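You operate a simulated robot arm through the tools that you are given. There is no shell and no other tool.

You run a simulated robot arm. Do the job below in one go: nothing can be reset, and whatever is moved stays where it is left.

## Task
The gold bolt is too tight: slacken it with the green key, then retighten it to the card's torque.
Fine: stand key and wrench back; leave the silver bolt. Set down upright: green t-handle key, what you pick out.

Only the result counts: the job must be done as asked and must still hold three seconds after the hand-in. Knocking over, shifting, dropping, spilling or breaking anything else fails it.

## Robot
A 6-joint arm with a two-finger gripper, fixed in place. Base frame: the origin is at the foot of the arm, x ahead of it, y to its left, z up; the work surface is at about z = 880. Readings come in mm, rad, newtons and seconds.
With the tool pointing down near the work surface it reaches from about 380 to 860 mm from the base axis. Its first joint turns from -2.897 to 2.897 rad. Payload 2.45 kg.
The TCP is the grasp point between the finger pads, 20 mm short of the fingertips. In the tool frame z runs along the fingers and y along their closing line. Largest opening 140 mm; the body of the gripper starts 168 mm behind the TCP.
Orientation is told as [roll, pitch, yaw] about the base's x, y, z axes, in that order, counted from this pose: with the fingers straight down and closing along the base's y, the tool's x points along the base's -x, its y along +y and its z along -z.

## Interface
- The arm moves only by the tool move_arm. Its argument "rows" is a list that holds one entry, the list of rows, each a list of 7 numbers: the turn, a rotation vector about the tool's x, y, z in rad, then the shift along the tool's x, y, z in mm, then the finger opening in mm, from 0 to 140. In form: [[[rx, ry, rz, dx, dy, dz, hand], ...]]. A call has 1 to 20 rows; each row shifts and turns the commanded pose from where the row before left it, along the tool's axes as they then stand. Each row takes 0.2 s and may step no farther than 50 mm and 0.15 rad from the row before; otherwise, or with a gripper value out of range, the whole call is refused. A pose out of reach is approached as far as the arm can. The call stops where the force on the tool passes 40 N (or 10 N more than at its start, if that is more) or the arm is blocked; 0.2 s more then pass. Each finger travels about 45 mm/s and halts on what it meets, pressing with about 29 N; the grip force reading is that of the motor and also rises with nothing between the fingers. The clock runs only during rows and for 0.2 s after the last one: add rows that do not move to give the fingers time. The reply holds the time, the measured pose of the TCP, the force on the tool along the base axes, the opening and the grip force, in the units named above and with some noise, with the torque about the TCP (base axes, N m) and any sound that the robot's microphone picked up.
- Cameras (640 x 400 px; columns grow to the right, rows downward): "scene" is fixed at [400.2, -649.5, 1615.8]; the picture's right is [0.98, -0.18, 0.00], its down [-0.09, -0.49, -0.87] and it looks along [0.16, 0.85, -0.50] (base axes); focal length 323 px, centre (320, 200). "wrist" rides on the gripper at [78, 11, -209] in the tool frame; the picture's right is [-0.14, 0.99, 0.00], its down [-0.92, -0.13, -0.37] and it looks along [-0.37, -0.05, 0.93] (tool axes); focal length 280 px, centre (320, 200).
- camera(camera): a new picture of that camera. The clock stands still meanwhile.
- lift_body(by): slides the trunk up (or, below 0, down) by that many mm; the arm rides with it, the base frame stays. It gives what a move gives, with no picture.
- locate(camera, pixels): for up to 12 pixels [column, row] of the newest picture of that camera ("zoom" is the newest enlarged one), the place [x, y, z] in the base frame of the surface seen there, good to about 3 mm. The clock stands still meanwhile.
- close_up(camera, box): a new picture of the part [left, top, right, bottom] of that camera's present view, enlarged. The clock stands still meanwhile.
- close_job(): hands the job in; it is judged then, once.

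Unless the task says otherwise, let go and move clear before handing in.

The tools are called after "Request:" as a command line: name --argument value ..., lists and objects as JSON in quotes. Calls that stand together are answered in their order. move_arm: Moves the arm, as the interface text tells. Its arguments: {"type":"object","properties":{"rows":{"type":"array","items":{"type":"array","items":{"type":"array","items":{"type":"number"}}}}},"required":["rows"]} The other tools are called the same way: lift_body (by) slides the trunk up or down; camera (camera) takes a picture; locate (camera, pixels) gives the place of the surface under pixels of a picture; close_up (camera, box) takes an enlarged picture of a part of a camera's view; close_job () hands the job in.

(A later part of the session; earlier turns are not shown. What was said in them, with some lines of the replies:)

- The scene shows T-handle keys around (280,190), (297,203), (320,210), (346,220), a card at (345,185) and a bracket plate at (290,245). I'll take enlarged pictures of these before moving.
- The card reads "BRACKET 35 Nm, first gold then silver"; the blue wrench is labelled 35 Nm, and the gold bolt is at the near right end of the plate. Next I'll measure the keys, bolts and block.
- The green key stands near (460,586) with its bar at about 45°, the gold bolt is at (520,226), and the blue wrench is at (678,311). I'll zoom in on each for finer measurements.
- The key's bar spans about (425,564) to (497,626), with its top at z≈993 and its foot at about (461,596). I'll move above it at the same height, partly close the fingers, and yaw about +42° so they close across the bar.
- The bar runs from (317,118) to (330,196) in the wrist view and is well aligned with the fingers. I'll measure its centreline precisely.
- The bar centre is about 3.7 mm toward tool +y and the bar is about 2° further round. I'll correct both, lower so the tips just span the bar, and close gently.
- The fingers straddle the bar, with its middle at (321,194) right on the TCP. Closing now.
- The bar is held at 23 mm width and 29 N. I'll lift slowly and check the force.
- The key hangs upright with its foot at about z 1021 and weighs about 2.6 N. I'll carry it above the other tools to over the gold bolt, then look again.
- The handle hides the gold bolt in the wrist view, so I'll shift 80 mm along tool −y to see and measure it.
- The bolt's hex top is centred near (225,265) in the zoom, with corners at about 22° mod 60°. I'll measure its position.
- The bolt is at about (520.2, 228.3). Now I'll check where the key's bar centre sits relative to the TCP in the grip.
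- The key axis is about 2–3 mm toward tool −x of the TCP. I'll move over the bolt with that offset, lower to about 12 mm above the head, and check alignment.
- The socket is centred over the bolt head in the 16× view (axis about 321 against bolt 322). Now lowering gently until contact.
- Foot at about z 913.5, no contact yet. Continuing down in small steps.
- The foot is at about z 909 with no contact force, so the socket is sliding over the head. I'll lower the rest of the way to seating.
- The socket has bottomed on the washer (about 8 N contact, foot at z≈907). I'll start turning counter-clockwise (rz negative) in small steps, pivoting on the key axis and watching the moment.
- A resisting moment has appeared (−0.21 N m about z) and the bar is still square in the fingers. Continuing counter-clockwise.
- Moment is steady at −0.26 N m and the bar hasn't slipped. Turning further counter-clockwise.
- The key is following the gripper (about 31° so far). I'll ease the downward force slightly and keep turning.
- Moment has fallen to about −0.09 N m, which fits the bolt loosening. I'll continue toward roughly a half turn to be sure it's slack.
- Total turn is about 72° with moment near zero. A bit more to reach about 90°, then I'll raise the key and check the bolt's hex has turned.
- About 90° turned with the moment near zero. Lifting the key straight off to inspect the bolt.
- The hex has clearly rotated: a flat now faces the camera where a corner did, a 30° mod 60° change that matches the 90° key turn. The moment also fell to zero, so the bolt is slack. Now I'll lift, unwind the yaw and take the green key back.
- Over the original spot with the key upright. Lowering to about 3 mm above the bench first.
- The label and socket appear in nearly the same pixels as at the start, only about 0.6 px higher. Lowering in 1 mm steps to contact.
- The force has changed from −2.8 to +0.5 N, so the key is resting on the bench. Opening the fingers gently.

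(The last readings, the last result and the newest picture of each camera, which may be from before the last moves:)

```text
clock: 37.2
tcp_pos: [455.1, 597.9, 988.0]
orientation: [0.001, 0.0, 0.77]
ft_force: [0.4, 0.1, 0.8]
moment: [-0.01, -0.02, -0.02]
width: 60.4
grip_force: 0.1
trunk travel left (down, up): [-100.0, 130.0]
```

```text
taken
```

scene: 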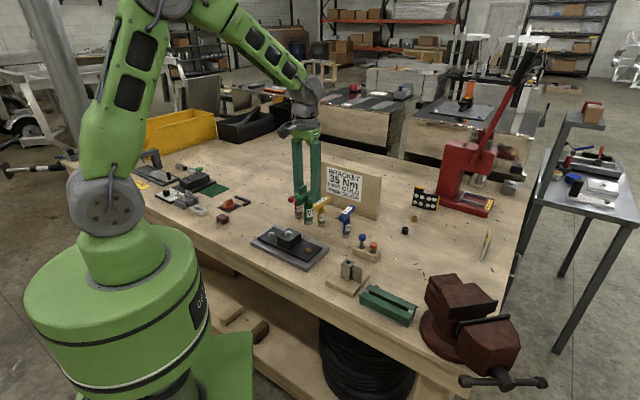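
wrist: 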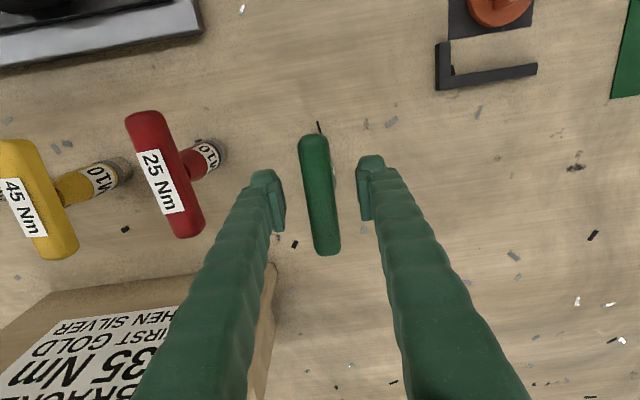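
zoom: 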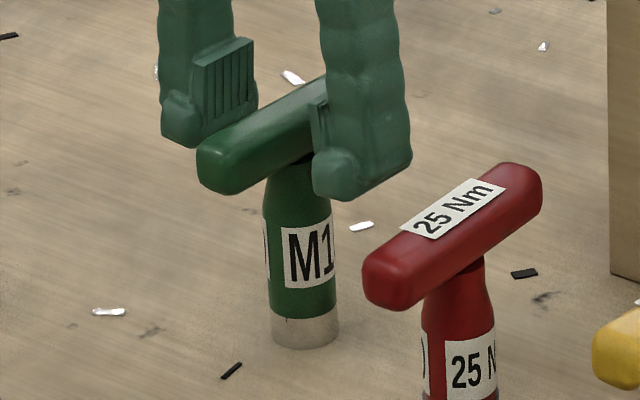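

The green key stands upright, in essentially the same pixels as at the start. I'll retreat upward and move over to above the blue 35 Nm wrench.

Request:
move_arm --rows '[[[0, 0, 0, 0, 0, -10, 60], [0, 0, 0, 0, 0, -30, 60], [0, 0, 0, 0, 0, -40, 70], [0, 0, 0, 0, 0, -40, 70], [0, 0, 0, 0, 0, -20, 70], [0, 0, 0, 2, -20, 0, 70], [0, 0, 0, 3.5, -38, 0, 70], [0, 0, 0, 4, -42, 0, 70], [0, 0, 0, 4, -42, 0, 70], [0, 0, 0, 4, -42, 0, 70], [0, 0, 0, 4, -42, 0, 70], [0, 0, 0, 4, -42, 0, 70], [0, 0, 0, 4, -40, 0, 70], [0, 0, 0, 3, -30, 0, 70], [0, 0, 0, 1.1, -17.9, 0, 70], [0, 0, 0, 0, 0, 0, 70], [0, 0, 0, 0, 0, 0, 70]]]'

Request:
camera --camera "wrist"

Request:
close_up --camera "scene" --box '[240, 160, 400, 260]'

```text
clock: 40.8
tcp_pos: [680.1, 319.1, 1127.2]
orientation: [0.001, 0.0, 0.77]
ft_force: [0.0, 0.0, -0.1]
moment: [-0.01, -0.01, -0.01]
width: 70.0
grip_force: 0.0
trunk travel left (down, up): [-100.0, 130.0]
```

```text
taken
```

wrist: 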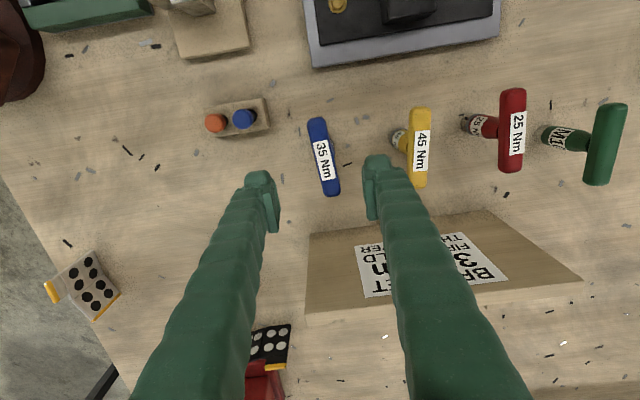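

```text
4.00 times, centred on (320, 210) of scene
```

zoom: 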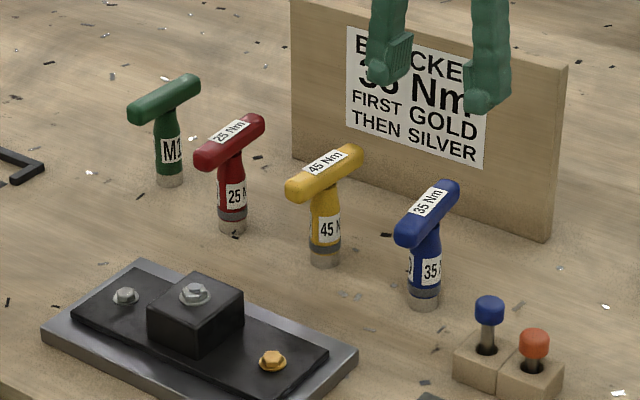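

The blue wrench's bar runs from (315,118) to (333,195) in the wrist view. Zooming in for precise alignment.

Request:
close_up --camera "wrist" --box '[280, 107, 376, 207]'

Request:
locate --camera "wrist" --pixels '[[316, 121], [332, 192], [324, 157], [317, 130], [330, 185]]'

```text
4.00 times, centred on (328, 157) of wrist
```

zoom: 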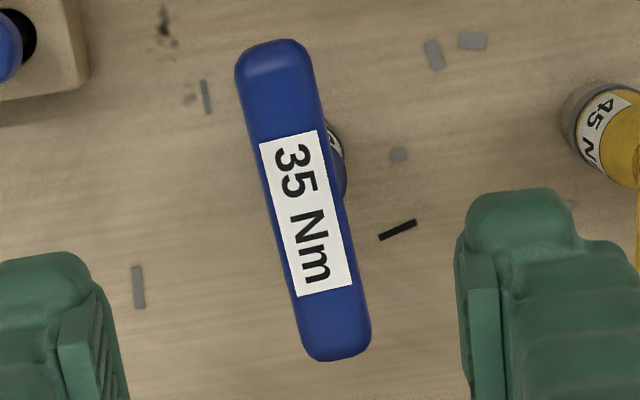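

```text
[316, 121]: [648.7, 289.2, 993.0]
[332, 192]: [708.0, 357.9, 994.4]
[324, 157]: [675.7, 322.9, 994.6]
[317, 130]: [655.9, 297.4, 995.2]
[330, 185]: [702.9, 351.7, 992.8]
```

The bar is at yaw ≈0.86 and offset about (−2, +5) mm in the tool frame. I'll correct, lower around it, and check.

Request:
move_arm --rows '[[[0, 0, 0, -2, 5, 0, 70], [0, 0, -0.09, 0, 0, 0, 70], [0, 0, 0, 0, 0, 40, 70], [0, 0, 0, 0, 0, 40, 70], [0, 0, 0, 0, 0, 30, 70], [0, 0, 0, 0, 0, 20, 70], [0, 0, 0, 0, 0, 9, 70], [0, 0, 0, 0, 0, 0, 70]]]'

Request:
close_up --camera "wrist" --box '[260, 110, 388, 270]'

Request:
close_up --camera "scene" --box '[315, 190, 375, 240]'

```text
clock: 42.6
tcp_pos: [677.5, 324.9, 990.9]
orientation: [0.0, -0.001, 0.861]
ft_force: [0.6, 0.2, -0.2]
moment: [-0.02, 0.0, -0.02]
width: 70.2
grip_force: 0.1
trunk travel left (down, up): [-100.0, 130.0]
```

```text
2.50 times, centred on (324, 190) of wrist
```

zoom: 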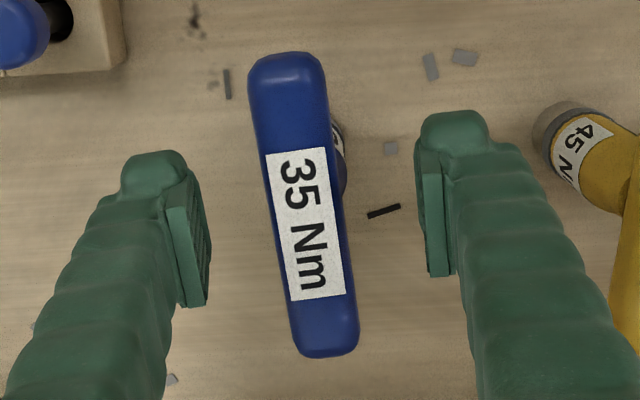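

```text
8.00 times, centred on (345, 215) of scene
```

zoom: 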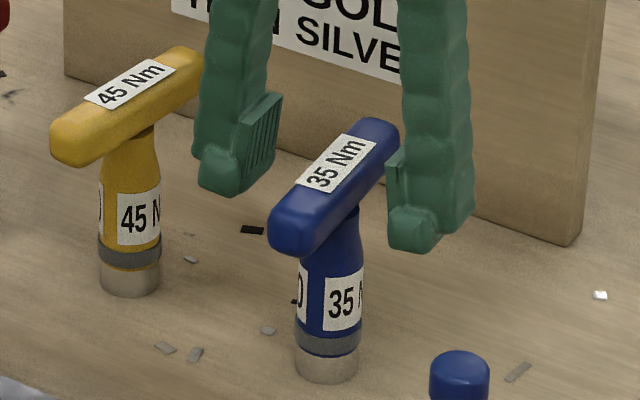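

The bar is about 1.6 mm toward tool −y and needs about 0.02 rad more yaw. I'll apply that and close.

Request:
move_arm --rows '[[[0, 0, -0.02, 0, -1.5, 1, 70], [0, 0, 0, 0, 0, 0, 50], [0, 0, 0, 0, 0, 0, 35], [0, 0, 0, 0, 0, 0, 25], [0, 0, 0, 0, 0, 0, 15], [0, 0, 0, 0, 0, 0, 5], [0, 0, 0, 0, 0, 0, 5], [0, 0, 0, 0, 0, 0, 5]]]'

Request:
close_up --camera "wrist" --box '[260, 110, 388, 270]'

Request:
close_up --camera "scene" --box '[315, 190, 375, 240]'

```text
clock: 44.4
tcp_pos: [679.9, 323.2, 989.2]
orientation: [0.0, 0.001, 0.879]
ft_force: [0.4, -0.2, -0.5]
moment: [0.06, 0.04, 0.03]
width: 22.9
grip_force: 29.3
trunk travel left (down, up): [-100.0, 130.0]
```

```text
2.50 times, centred on (324, 190) of wrist
```

zoom: 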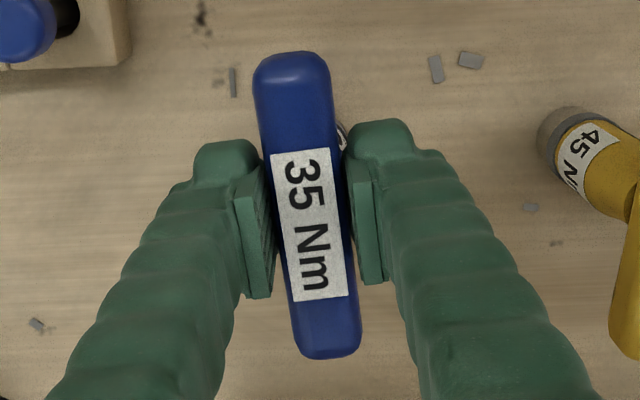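

```text
8.00 times, centred on (345, 215) of scene
```

zoom: 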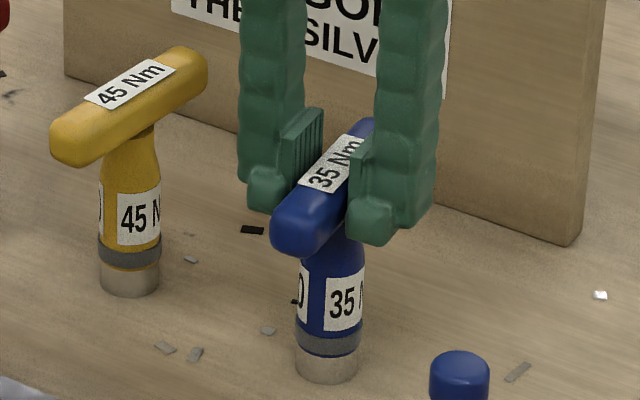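

The blue wrench is held at 22.9 mm and 29 N with the bar square in the fingers. Lifting it and carrying it over the gold bolt.

Request:
move_arm --rows '[[[0, 0, 0, 0, 0, -5, 5], [0, 0, 0, 0, 0, -10, 5], [0, 0, 0, 0, 0, -25, 5], [0, 0, 0, 0, 0, -35, 5], [0, 0, 0, 0, 0, -35, 5], [0, 0, 0, 0, 0, -30, 5], [0, 0, 0, 0, 0, 0, 5], [0, 0, 0, 17.5, 6.2, 0, 5], [0, 0, 0, 30, 10.6, 0, 5], [0, 0, 0, 35, 12.4, 0, 5], [0, 0, 0, 35, 12.4, 0, 5], [0, 0, 0, 35, 12.4, 0, 5], [0, 0, 0, 22.8, 8, 0, 5], [0, 0, 0, 0, 0, 0, 5], [0, 0, 0, 0, 0, 0, 5]]]'

Request:
close_up --camera "scene" --box '[270, 160, 370, 260]'

```text
clock: 47.6
tcp_pos: [517.4, 226.2, 1129.8]
orientation: [0.0, 0.0, 0.879]
ft_force: [0.2, 0.1, -2.9]
moment: [-0.02, 0.02, -0.05]
width: 23.2
grip_force: 28.9
trunk travel left (down, up): [-100.0, 130.0]
```

```text
4.00 times, centred on (320, 210) of scene
```

zoom: 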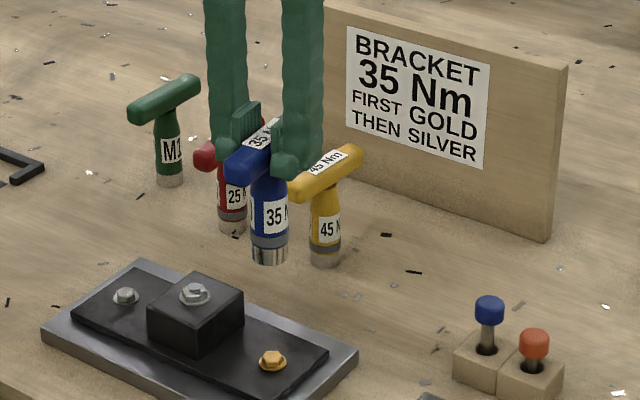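

Now I'll yaw to about 1.88 to give room for clockwise turning, and lower to just above the bolt for an alignment check.

Request:
move_arm --rows '[[[0, 0, -0.1429, 0, 0, 0, 5], [0, 0, -0.1429, 0, 0, 0, 5], [0, 0, -0.1429, 0, 0, 0, 5], [0, 0, -0.1429, 0, 0, 0, 5], [0, 0, -0.1429, 0, 0, 0, 5], [0, 0, -0.1429, 0, 0, 0, 5], [0, 0, -0.1426, 0, 0, 0, 5], [0, 0, 0, 0, 0, 25, 5], [0, 0, 0, 0, 0, 30, 5], [0, 0, 0, 0, 0, 25, 5], [0, 0, 0, 0, 0, 15, 5], [0, 0, 0, 0, 0, 0, 5], [0, 0, 0, 0, 0, 0, 5]]]'

Request:
close_up --camera "scene" --box '[298, 234, 318, 254]'

Request:
camera --camera "wrist"

```text
clock: 50.4
tcp_pos: [520.0, 227.8, 1033.4]
orientation: [0.001, 0.0, 1.879]
ft_force: [0.2, 0.7, -1.8]
moment: [-0.02, 0.02, 0.0]
width: 22.9
grip_force: 28.5
trunk travel left (down, up): [-100.0, 130.0]
```

```text
16.00 times, centred on (308, 244) of scene
```

zoom: 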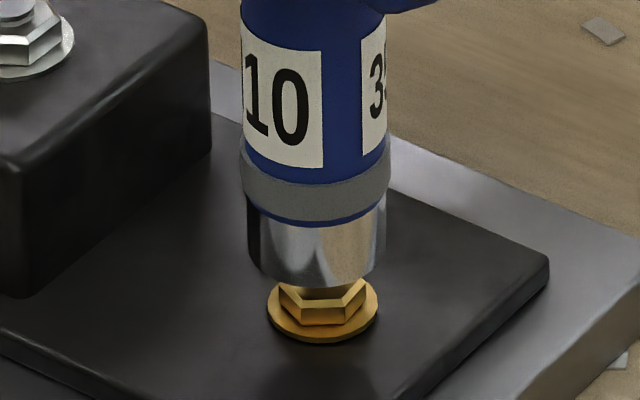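

```text
taken
```

wrist: 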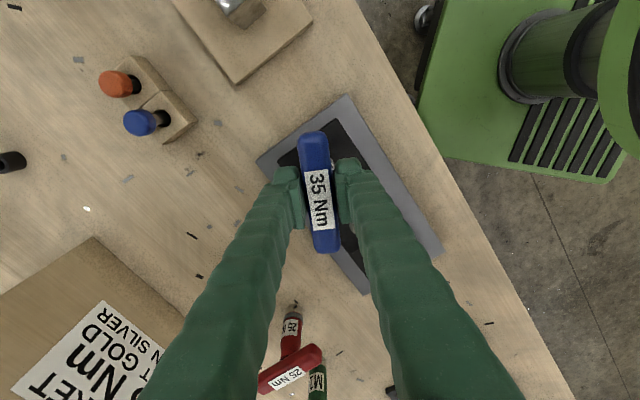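

The socket is about 0.8 mm left of the bolt (317 against 321), and depth matches the earlier alignment. I'll correct that and lower over the head.

Request:
move_arm --rows '[[[0, 0, 0, 0.4, -0.7, 0, 5], [0, 0, 0, 0, 0, 6, 5], [0, 0, 0, 0, 0, 4, 5], [0, 0, 0, 0, 0, 2, 5], [0, 0, 0, 0, 0, 1, 5], [0, 0, 0, 0, 0, 0, 5]]]'

Request:
close_up --camera "scene" --box '[298, 234, 318, 254]'

```text
clock: 51.8
tcp_pos: [521.3, 227.4, 1020.6]
orientation: [-0.001, 0.0, 1.881]
ft_force: [-0.2, 0.2, -2.4]
moment: [-0.02, 0.0, -0.01]
width: 22.9
grip_force: 28.7
trunk travel left (down, up): [-100.0, 130.0]
```

```text
16.00 times, centred on (308, 244) of scene
```

zoom: 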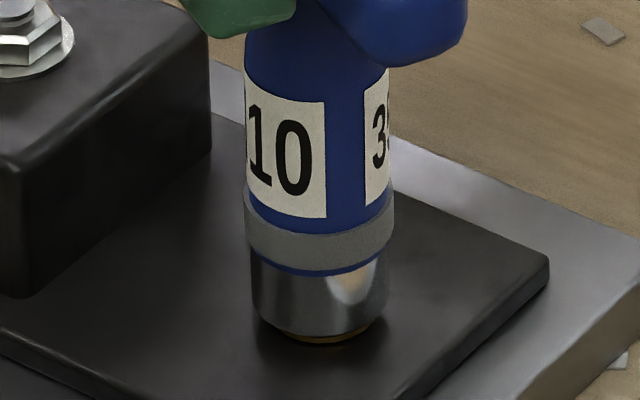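

Request:
move_arm --rows '[[[0, 0, 0, 0, 0, 1, 5], [0, 0, 0, 0, 0, 1, 5], [0, 0, 0, 0, 0, 1, 5], [0, 0, 0, 0, 0, 0, 5]]]'

```text
clock: 52.8
tcp_pos: [520.1, 227.6, 1016.9]
orientation: [0.001, 0.0, 1.881]
ft_force: [-0.3, 0.3, -2.2]
moment: [0.03, -0.01, 0.01]
width: 23.1
grip_force: 28.9
trunk travel left (down, up): [-100.0, 130.0]
```

Request:
move_arm --rows '[[[0, 0, 0, 0, 0, 1, 5], [0, 0, 0, 0, 0, 0.5, 5], [0, 0, 0, 0, 0, 0, 5]]]'

```text
clock: 53.6
tcp_pos: [519.9, 226.4, 1015.5]
orientation: [0.001, 0.001, 1.88]
ft_force: [-1.0, -0.6, -2.9]
moment: [-0.02, 0.01, -0.01]
width: 22.7
grip_force: 29.1
trunk travel left (down, up): [-100.0, 130.0]
```

Request:
move_arm --rows '[[[0, 0, 0, 0, 0, 0.5, 5], [0, 0, 0, 0, 0, 0.5, 5], [0, 0, 0, 0, 0, 0, 5]]]'

Request:
close_up --camera "scene" --box '[298, 234, 318, 254]'

```text
clock: 54.4
tcp_pos: [520.2, 227.7, 1016.1]
orientation: [0.0, -0.001, 1.88]
ft_force: [-1.5, 0.4, 1.7]
moment: [0.17, 0.05, 0.05]
width: 22.7
grip_force: 28.9
trunk travel left (down, up): [-100.0, 130.0]
```

```text
16.00 times, centred on (308, 244) of scene
```

zoom: 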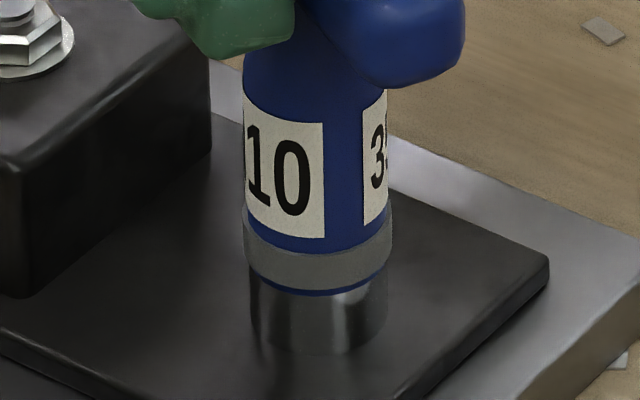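

Contact made at the same seat height. I'll press slightly more and begin turning clockwise (rz positive) in small steps, listening for a click.

Request:
move_arm --rows '[[[0, 0, 0, 0, 0, 0.4, 5], [0, 0, 0.05, 0, 0, 0, 5], [0, 0, 0.05, 0, 0, 0, 5], [0, 0, 0, 0, 0, 0, 5]]]'

```text
clock: 55.4
tcp_pos: [520.3, 227.0, 1015.7]
orientation: [0.0, 0.001, 1.779]
ft_force: [-0.3, 2.7, 5.9]
moment: [0.23, -0.04, 0.02]
width: 22.9
grip_force: 28.3
trunk travel left (down, up): [-100.0, 130.0]
```

Request:
move_arm --rows '[[[0, 0, 0.05, 0, 0, 0, 5], [0, 0, 0.05, 0, 0, 0, 5], [0, 0, 0.05, 0, 0, 0, 5], [0, 0, 0.05, 0, 0, 0, 5], [0, 0, 0, 0, 0, 0, 5]]]'

```text
clock: 56.6
tcp_pos: [519.2, 226.9, 1014.9]
orientation: [-0.002, -0.001, 1.579]
ft_force: [-1.4, -0.2, 14.4]
moment: [0.03, 0.01, 0.07]
width: 22.9
grip_force: 28.6
trunk travel left (down, up): [-100.0, 130.0]
```

No click yet (0.30 rad turned, moment +0.07). Easing the downward force a little and continuing in short calls.

Request:
move_arm --rows '[[[0, 0, 0.05, 0, 0, -0.3, 5], [0, 0, 0.05, 0, 0, 0, 5], [0, 0, 0.05, 0, 0, 0, 5], [0, 0, 0, 0, 0, 0, 5]]]'

```text
clock: 57.6
tcp_pos: [519.3, 227.3, 1014.6]
orientation: [0.0, 0.0, 1.429]
ft_force: [-0.8, -1.6, 11.8]
moment: [-0.06, 0.0, 0.07]
width: 23.0
grip_force: 28.6
trunk travel left (down, up): [-100.0, 130.0]
```

Request:
move_arm --rows '[[[0, 0, 0.05, 0, 0, 0, 5], [0, 0, 0.05, 0, 0, 0, 5], [0, 0, 0, 0, 0, 0, 5]]]'

```text
clock: 58.4
tcp_pos: [519.6, 228.4, 1014.9]
orientation: [0.001, -0.001, 1.331]
ft_force: [-0.8, 1.8, 4.5]
moment: [0.25, 0.01, 0.08]
width: 22.7
grip_force: 29.0
trunk travel left (down, up): [-100.0, 130.0]
```

Request:
move_arm --rows '[[[0, 0, 0.05, 0, 0, 0, 5], [0, 0, 0.05, 0, 0, 0, 5], [0, 0, 0, 0, 0, 0, 5]]]'

Request:
close_up --camera "wrist" --box '[260, 110, 388, 270]'

```text
clock: 59.2
tcp_pos: [519.9, 226.8, 1016.1]
orientation: [-0.002, 0.001, 1.23]
ft_force: [2.1, -1.0, 1.5]
moment: [0.01, -0.11, 0.01]
width: 22.9
grip_force: 28.7
trunk travel left (down, up): [-100.0, 130.0]
```

```text
2.50 times, centred on (324, 190) of wrist
```

zoom: 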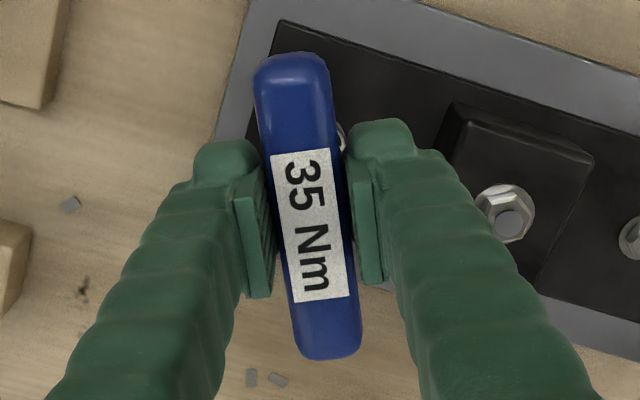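

Bar still square in the fingers and contact force dropping as the bolt winds in. I'll follow it down slightly and continue.

Request:
move_arm --rows '[[[0, 0, 0.05, 0, 0, 0.3, 5], [0, 0, 0.05, 0, 0, 0, 5], [0, 0, 0, 0, 0, 0, 5]]]'

```text
clock: 60.0
tcp_pos: [520.1, 227.7, 1014.9]
orientation: [0.001, -0.002, 1.131]
ft_force: [0.8, -1.5, 7.8]
moment: [-0.28, 0.13, 0.0]
width: 23.0
grip_force: 29.3
trunk travel left (down, up): [-100.0, 130.0]
```

Request:
move_arm --rows '[[[0, 0, 0.05, 0, 0, 0, 5], [0, 0, 0.05, 0, 0, 0, 5], [0, 0, 0, 0, 0, 0, 5]]]'

```text
clock: 60.8
tcp_pos: [519.5, 227.9, 1015.4]
orientation: [0.0, -0.002, 1.029]
ft_force: [0.7, -2.7, 9.7]
moment: [-0.1, 0.03, 0.02]
width: 23.1
grip_force: 29.0
trunk travel left (down, up): [-100.0, 130.0]
```

Request:
move_arm --rows '[[[0, 0, 0.05, 0, 0, 0, 5], [0, 0, 0.05, 0, 0, 0, 5], [0, 0, 0, 0, 0, 0, 5]]]'

```text
clock: 61.6
tcp_pos: [520.3, 227.6, 1015.0]
orientation: [0.0, 0.0, 0.931]
ft_force: [-0.1, 4.9, 5.8]
moment: [0.42, -0.06, 0.04]
width: 22.9
grip_force: 29.2
trunk travel left (down, up): [-100.0, 130.0]
```

Request:
move_arm --rows '[[[0, 0, 0.05, 0, 0, 0, 5], [0, 0, 0, 0, 0, 0, 5]]]'

```text
clock: 62.2
tcp_pos: [520.0, 227.8, 1015.2]
orientation: [0.001, 0.0, 0.882]
ft_force: [-0.8, 2.1, 11.0]
moment: [0.05, -0.07, 0.07]
width: 23.1
grip_force: 29.5
trunk travel left (down, up): [-100.0, 130.0]
```

Request:
move_arm --rows '[[[0, 0, 0.05, 0, 0, 0, 5], [0, 0, 0, 0, 0, 0, 5]]]'

```text
clock: 62.8
tcp_pos: [519.7, 227.8, 1014.3]
orientation: [-0.001, -0.001, 0.829]
ft_force: [-0.2, 0.5, 12.1]
moment: [-0.07, -0.04, 0.04]
width: 22.9
grip_force: 28.8
trunk travel left (down, up): [-100.0, 130.0]
```

Request:
move_arm --rows '[[[0, 0, 0.05, 0, 0, 0, 5], [0, 0, 0, 0, 0, 0, 5]]]'

```text
clock: 63.4
tcp_pos: [518.7, 227.9, 1014.7]
orientation: [0.0, 0.0, 0.78]
ft_force: [-0.3, 1.1, 11.0]
moment: [0.0, 0.0, 0.09]
width: 23.0
grip_force: 29.1
trunk travel left (down, up): [-100.0, 130.0]
```

Request:
move_arm --rows '[[[0, 0, 0.05, 0, 0, 0, 5], [0, 0, 0, 0, 0, 0, 5]]]'

```text
clock: 64.0
tcp_pos: [520.5, 227.7, 1015.2]
orientation: [-0.001, 0.001, 0.732]
ft_force: [-0.3, 2.9, 12.6]
moment: [-0.06, 0.11, 0.07]
width: 23.1
grip_force: 28.8
trunk travel left (down, up): [-100.0, 130.0]
```

Request:
move_arm --rows '[[[0, 0, 0.05, 0, 0, 0, 5], [0, 0, 0, 0, 0, 0, 5]]]'

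```text
clock: 64.6
tcp_pos: [519.6, 228.1, 1014.2]
orientation: [0.001, -0.001, 0.681]
ft_force: [-0.3, 3.8, 11.4]
moment: [0.11, 0.05, 0.11]
width: 23.0
grip_force: 29.0
trunk travel left (down, up): [-100.0, 130.0]
```

Resistance is beginning to build (0.11 N m at 1.20 rad). Continuing in single small steps.

Request:
move_arm --rows '[[[0, 0, 0.05, 0, 0, 0, 5], [0, 0, 0, 0, 0, 0, 5]]]'

```text
clock: 65.2
tcp_pos: [519.4, 228.3, 1014.3]
orientation: [0.001, 0.0, 0.633]
ft_force: [-1.1, 1.9, 9.2]
moment: [0.12, 0.01, 0.14]
width: 23.1
grip_force: 29.3
trunk travel left (down, up): [-100.0, 130.0]
```

Request:
move_arm --rows '[[[0, 0, 0.04, 0, 0, 0, 5], [0, 0, 0, 0, 0, 0, 5]]]'

```text
clock: 65.8
tcp_pos: [520.4, 227.0, 1014.5]
orientation: [0.001, 0.0, 0.591]
ft_force: [-0.5, 2.6, 5.4]
moment: [0.14, -0.08, 0.12]
width: 22.8
grip_force: 28.7
trunk travel left (down, up): [-100.0, 130.0]
```

Request:
move_arm --rows '[[[0, 0, 0.04, 0, 0, 0, 5], [0, 0, 0, 0, 0, 0, 5]]]'

```text
clock: 66.4
tcp_pos: [520.0, 227.7, 1015.1]
orientation: [-0.001, 0.0, 0.551]
ft_force: [0.9, 0.4, 5.8]
moment: [-0.12, -0.11, 0.14]
width: 23.0
grip_force: 28.9
trunk travel left (down, up): [-100.0, 130.0]
```

Request:
move_arm --rows '[[[0, 0, 0.04, 0, 0, 0, 5], [0, 0, 0, 0, 0, 0, 5]]]'

Request:
close_up --camera "wrist" --box '[260, 110, 388, 270]'

```text
clock: 67.0
tcp_pos: [519.4, 228.3, 1015.5]
orientation: [0.001, -0.001, 0.512]
ft_force: [0.3, -0.3, 3.2]
moment: [0.0, -0.01, 0.18]
width: 23.2
grip_force: 29.0
trunk travel left (down, up): [-100.0, 130.0]
```

```text
2.50 times, centred on (324, 190) of wrist
```

zoom: 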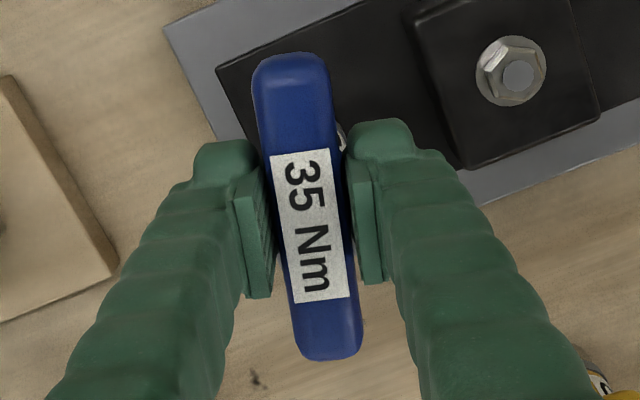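

No slip; moment now 0.18 N m at 1.37 rad. Continuing with finer steps.

Request:
move_arm --rows '[[[0, 0, 0.03, 0, 0, 0.15, 5], [0, 0, 0, 0, 0, 0, 5]]]'

```text
clock: 67.6
tcp_pos: [518.6, 227.4, 1014.9]
orientation: [0.0, 0.0, 0.481]
ft_force: [-1.6, 0.3, 6.4]
moment: [-0.05, 0.18, 0.2]
width: 23.0
grip_force: 29.6
trunk travel left (down, up): [-100.0, 130.0]
```

Request:
move_arm --rows '[[[0, 0, 0.03, 0, 0, 0, 5], [0, 0, 0, 0, 0, 0, 5]]]'

```text
clock: 68.2
tcp_pos: [519.7, 226.9, 1014.5]
orientation: [-0.001, -0.001, 0.452]
ft_force: [-3.7, 0.6, 6.2]
moment: [0.01, 0.21, 0.25]
width: 22.9
grip_force: 28.6
trunk travel left (down, up): [-100.0, 130.0]
```

Request:
move_arm --rows '[[[0, 0, 0.02, 0, 0, 0, 5], [0, 0, 0, 0, 0, 0, 5]]]'

```text
clock: 68.8
tcp_pos: [519.4, 227.0, 1014.4]
orientation: [0.0, 0.0, 0.431]
ft_force: [-4.0, -0.8, 4.0]
moment: [-0.06, 0.2, 0.25]
width: 23.0
grip_force: 29.1
trunk travel left (down, up): [-100.0, 130.0]
```

Request:
move_arm --rows '[[[0, 0, 0.02, 0, 0, 0, 5], [0, 0, 0, 0, 0, 0, 5]]]'

```text
clock: 69.4
tcp_pos: [520.1, 228.7, 1014.2]
orientation: [0.0, -0.001, 0.412]
ft_force: [-3.7, 0.2, 2.5]
moment: [0.02, 0.19, 0.3]
width: 23.0
grip_force: 28.8
trunk travel left (down, up): [-100.0, 130.0]
```

Request:
move_arm --rows '[[[0, 0, 0.02, 0, 0, 0.15, 5], [0, 0, 0, 0, 0, 0, 5]]]'

```text
clock: 70.0
tcp_pos: [519.7, 227.1, 1014.1]
orientation: [-0.001, -0.001, 0.391]
ft_force: [-5.3, 1.0, 7.9]
moment: [0.04, 0.28, 0.24]
width: 23.0
grip_force: 30.0
trunk travel left (down, up): [-100.0, 130.0]
```

Request:
close_up --camera "wrist" --box '[260, 110, 388, 270]'

Request:
close_up --camera "scene" --box '[288, 214, 328, 254]'

```text
2.50 times, centred on (324, 190) of wrist
```

zoom: 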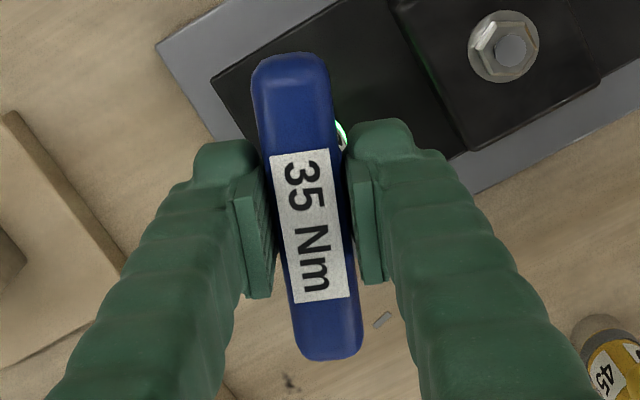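

```text
10.00 times, centred on (308, 234) of scene
```

zoom: 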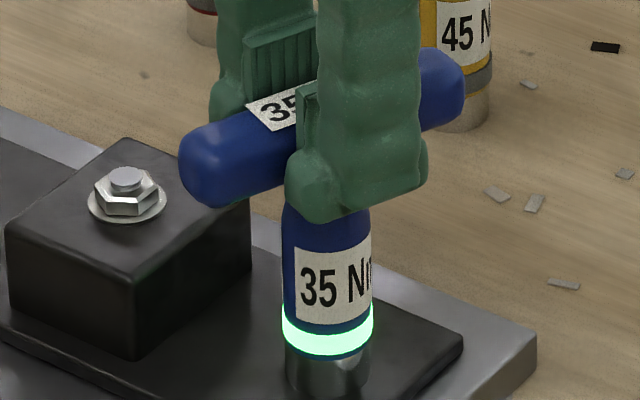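

The wrench's ring at (328,335) in the zoom now glows green. It was grey before, so the set torque has been reached. I'll stop turning here and lift straight off without twisting back.

Request:
move_arm --rows '[[[0, 0, 0, 0, 0, -2, 5], [0, 0, 0, 0, 0, -4, 5], [0, 0, 0, 0, 0, -8, 5], [0, 0, 0, 0, 0, -20, 5], [0, 0, 0, 0, 0, -26, 5], [0, 0, 0, 0, 0, 0, 5]]]'

Request:
close_up --camera "scene" --box '[288, 204, 328, 264]'

Request:
close_up --camera "scene" --box '[298, 238, 318, 258]'

```text
clock: 71.4
tcp_pos: [519.9, 227.8, 1075.3]
orientation: [0.001, 0.0, 0.393]
ft_force: [0.0, 0.6, -3.6]
moment: [-0.01, 0.0, -0.01]
width: 23.0
grip_force: 29.0
trunk travel left (down, up): [-100.0, 130.0]
```

```text
6.67 times, centred on (308, 234) of scene
```

zoom: 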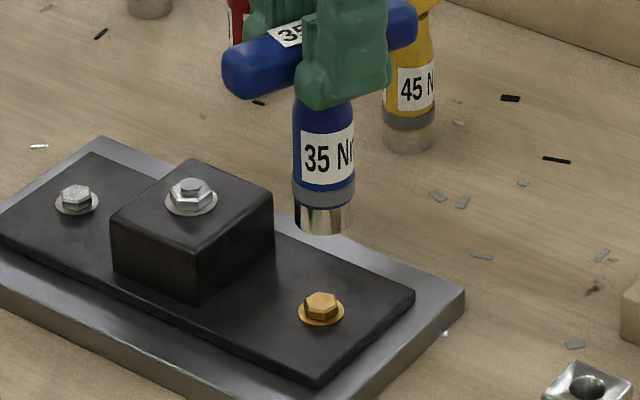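

```text
16.00 times, centred on (308, 248) of scene
```

zoom: 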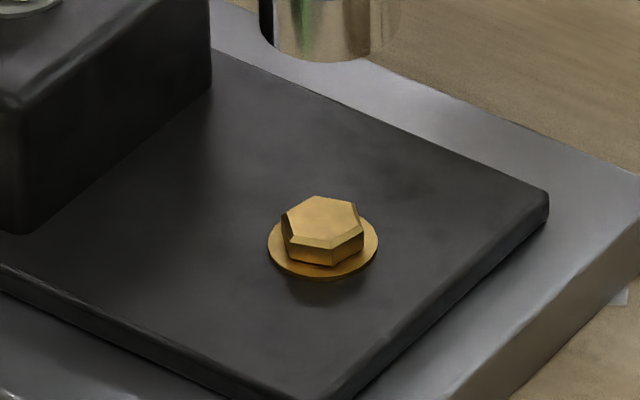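

Off the bolt: the hex has turned back to about 14° short of its original over-tight position, and the lateral loads are gone. Now I'll lift, restore yaw 0.88 and retrace to the wrench's original spot.

Request:
move_arm --rows '[[[0, 0, 0, 0, 0, -27, 5], [0, 0, 0, 0, 0, -27, 5], [0, 0, -0.1225, 0, 0, 0, 5], [0, 0, -0.1225, 0, 0, 0, 5], [0, 0, -0.1225, 0, 0, 0, 5], [0, 0, -0.1225, 0, 0, 0, 5], [0, 0, 0, 0, 0, 0, 5], [0, 0, 0, -17.5, -6.1, 0, 5], [0, 0, 0, -30, -10.5, 0, 5], [0, 0, 0, -35, -12.3, 0, 5], [0, 0, 0, -35, -12.3, 0, 5], [0, 0, 0, -35, -12.3, 0, 5], [0, 0, 0, -22.4, -7.8, 0, 5], [0, 0, 0, 0, 0, 0, 5], [0, 0, 0, 0, 0, 0, 5]]]'

Request:
close_up --camera "scene" --box '[300, 150, 400, 250]'

```text
clock: 74.6
tcp_pos: [680.7, 323.5, 1129.7]
orientation: [0.0, 0.0, 0.882]
ft_force: [0.3, -0.8, -2.3]
moment: [-0.03, -0.02, 0.0]
width: 23.0
grip_force: 29.1
trunk travel left (down, up): [-100.0, 130.0]
```

```text
4.00 times, centred on (350, 200) of scene
```

zoom: 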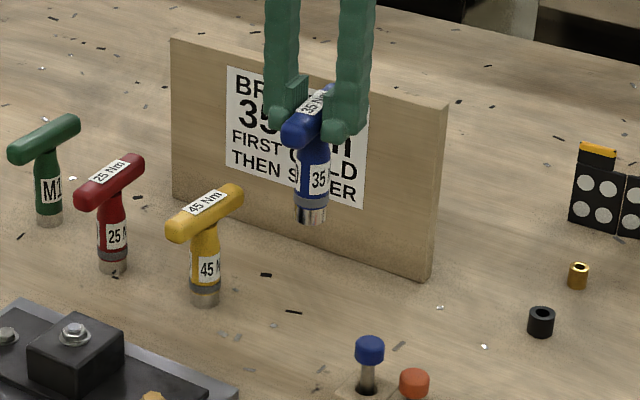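

The wrench hangs upright over its spot and the other keys are undisturbed. Lowering to about 3 mm above the bench.

Request:
move_arm --rows '[[[0, 0, 0, 0, 0, 25, 5], [0, 0, 0, 0, 0, 35, 5], [0, 0, 0, 0, 0, 35, 5], [0, 0, 0, 0, 0, 25, 5], [0, 0, 0, 0, 0, 12, 5], [0, 0, 0, 0, 0, 4, 5], [0, 0, 0, 0, 0, 0, 5], [0, 0, 0, 0, 0, 0, 5]]]'

Request:
close_up --camera "scene" --box '[315, 190, 375, 240]'

```text
clock: 76.4
tcp_pos: [678.8, 321.4, 992.7]
orientation: [0.001, 0.0, 0.882]
ft_force: [-0.6, 0.5, -2.7]
moment: [0.0, 0.01, -0.01]
width: 23.3
grip_force: 29.3
trunk travel left (down, up): [-100.0, 130.0]
```

```text
8.00 times, centred on (345, 215) of scene
```

zoom: 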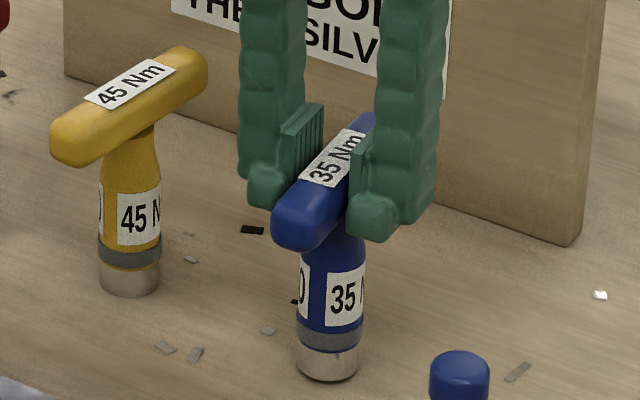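

Request:
move_arm --rows '[[[0, 0, 0, 0, 0, 1.5, 5], [0, 0, 0, 0, 0, 1, 5], [0, 0, 0, 0, 0, 0, 5]]]'

```text
clock: 77.2
tcp_pos: [679.1, 323.5, 989.9]
orientation: [0.001, 0.001, 0.882]
ft_force: [-1.0, 0.3, -3.4]
moment: [-0.01, 0.01, -0.02]
width: 23.1
grip_force: 29.3
trunk travel left (down, up): [-100.0, 130.0]
```

Request:
move_arm --rows '[[[0, 0, 0, 0, 0, 0.7, 5], [0, 0, 0, 0, 0, 0.5, 5], [0, 0, 0, 0, 0, 0, 5]]]'

```text
clock: 78.0
tcp_pos: [678.9, 323.2, 989.0]
orientation: [0.001, -0.002, 0.881]
ft_force: [0.0, 0.3, -2.1]
moment: [-0.02, -0.01, -0.02]
width: 23.1
grip_force: 28.9
trunk travel left (down, up): [-100.0, 130.0]
```

Request:
move_arm --rows '[[[0, 0, 0, 0, 0, 0.5, 5], [0, 0, 0, 0, 0, 0, 5]]]'

```text
clock: 78.6
tcp_pos: [678.3, 322.8, 989.4]
orientation: [0.0, -0.001, 0.881]
ft_force: [0.5, 0.4, 0.7]
moment: [0.07, -0.1, 0.02]
width: 23.0
grip_force: 29.2
trunk travel left (down, up): [-100.0, 130.0]
```

The force rose to +0.7 N, so the wrench is standing on the bench. Opening the fingers gently.

Request:
move_arm --rows '[[[0, 0, 0, 0, 0, 0, 24], [0, 0, 0, 0, 0, 0, 28], [0, 0, 0, 0, 0, 0, 36], [0, 0, 0, 0, 0, 0, 50], [0, 0, 0, 0, 0, 0, 60], [0, 0, 0, 0, 0, 0, 60], [0, 0, 0, 0, 0, 0, 60]]]'

Request:
close_up --camera "scene" --box '[315, 190, 375, 240]'

Request:
close_up --camera "wrist" --box '[260, 110, 388, 270]'

```text
clock: 80.2
tcp_pos: [678.3, 323.1, 987.4]
orientation: [0.001, 0.0, 0.882]
ft_force: [-0.3, 0.1, -0.1]
moment: [-0.02, 0.01, -0.02]
width: 60.1
grip_force: 0.1
trunk travel left (down, up): [-100.0, 130.0]
```

```text
8.00 times, centred on (345, 215) of scene
```

zoom: 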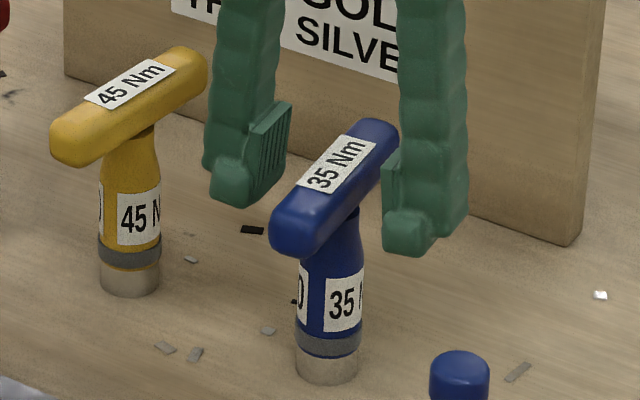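

```text
2.50 times, centred on (324, 190) of wrist
```

zoom: 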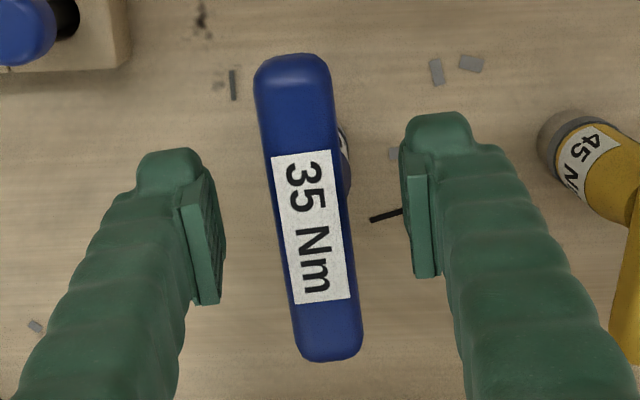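

The wrench stands upright in its original pixels and the fingers are clear. Retreating straight up and checking the whole scene.

Request:
move_arm --rows '[[[0, 0, 0, 0, 0, -10, 60], [0, 0, 0, 0, 0, -30, 60], [0, 0, 0, 0, 0, -40, 60], [0, 0, 0, 0, 0, -40, 60], [0, 0, 0, 0, 0, -30, 60], [0, 0, 0, 0, 0, 0, 60]]]'

Request:
camera --camera "scene"

Request:
close_up --camera "scene" --box '[240, 160, 400, 260]'

Request:
camera --camera "wrist"

```text
clock: 81.6
tcp_pos: [678.2, 322.4, 1139.0]
orientation: [-0.001, 0.0, 0.881]
ft_force: [0.4, 0.6, -0.4]
moment: [-0.02, 0.01, 0.01]
width: 60.0
grip_force: 0.1
trunk travel left (down, up): [-100.0, 130.0]
```

```text
taken
```

scene: 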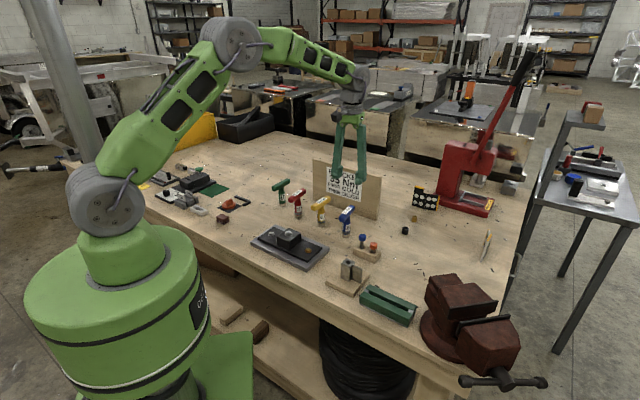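

```text
4.00 times, centred on (320, 210) of scene
```

zoom: 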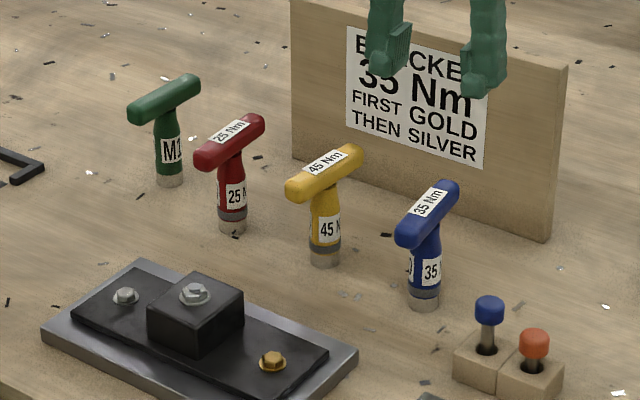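

```text
taken
```

wrist: 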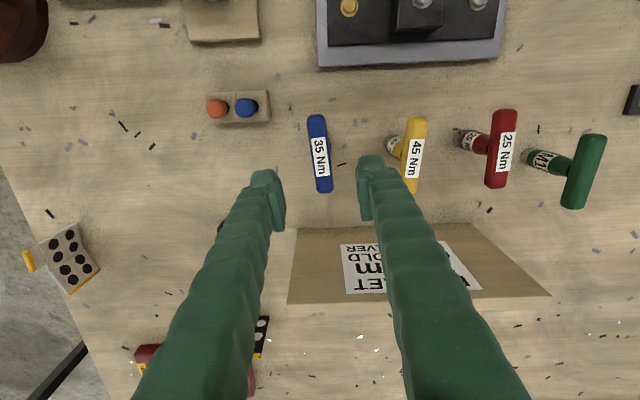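

Everything stands in place: the green key at (168,130) and blue wrench at (425,245) in the zoom are upright where they started. The silver bolts and other tools are untouched, and the gold bolt was retightened until the 35 Nm wrench lit its ring. The arm is clear, so I'm handing the job in.

Request:
close_job

```text
The job is handed in.
```

I slackened the gold bolt with the green key, retightened it with the blue 35 Nm wrench (the card's torque), and handed the job in.

- **Slackening:** I turned the bolt about 90° counter-clockwise. The resistance fell to nothing, and the bolt head had visibly turned.
- **Retightening:** I turned it clockwise in small steps until the wrench's ring lit green, then lifted the wrench straight off. I heard no click, so the ring is my only sign that 35 Nm was reached. I didn't check it at every step: it was grey at one check and green about 7° of turning later. The bolt could therefore be slightly over 35 Nm if the wrench doesn't limit torque itself.
- **Putting back:** The green key and the blue wrench are standing upright where they started. I didn't touch the silver bolts, and nothing else appears to have moved.
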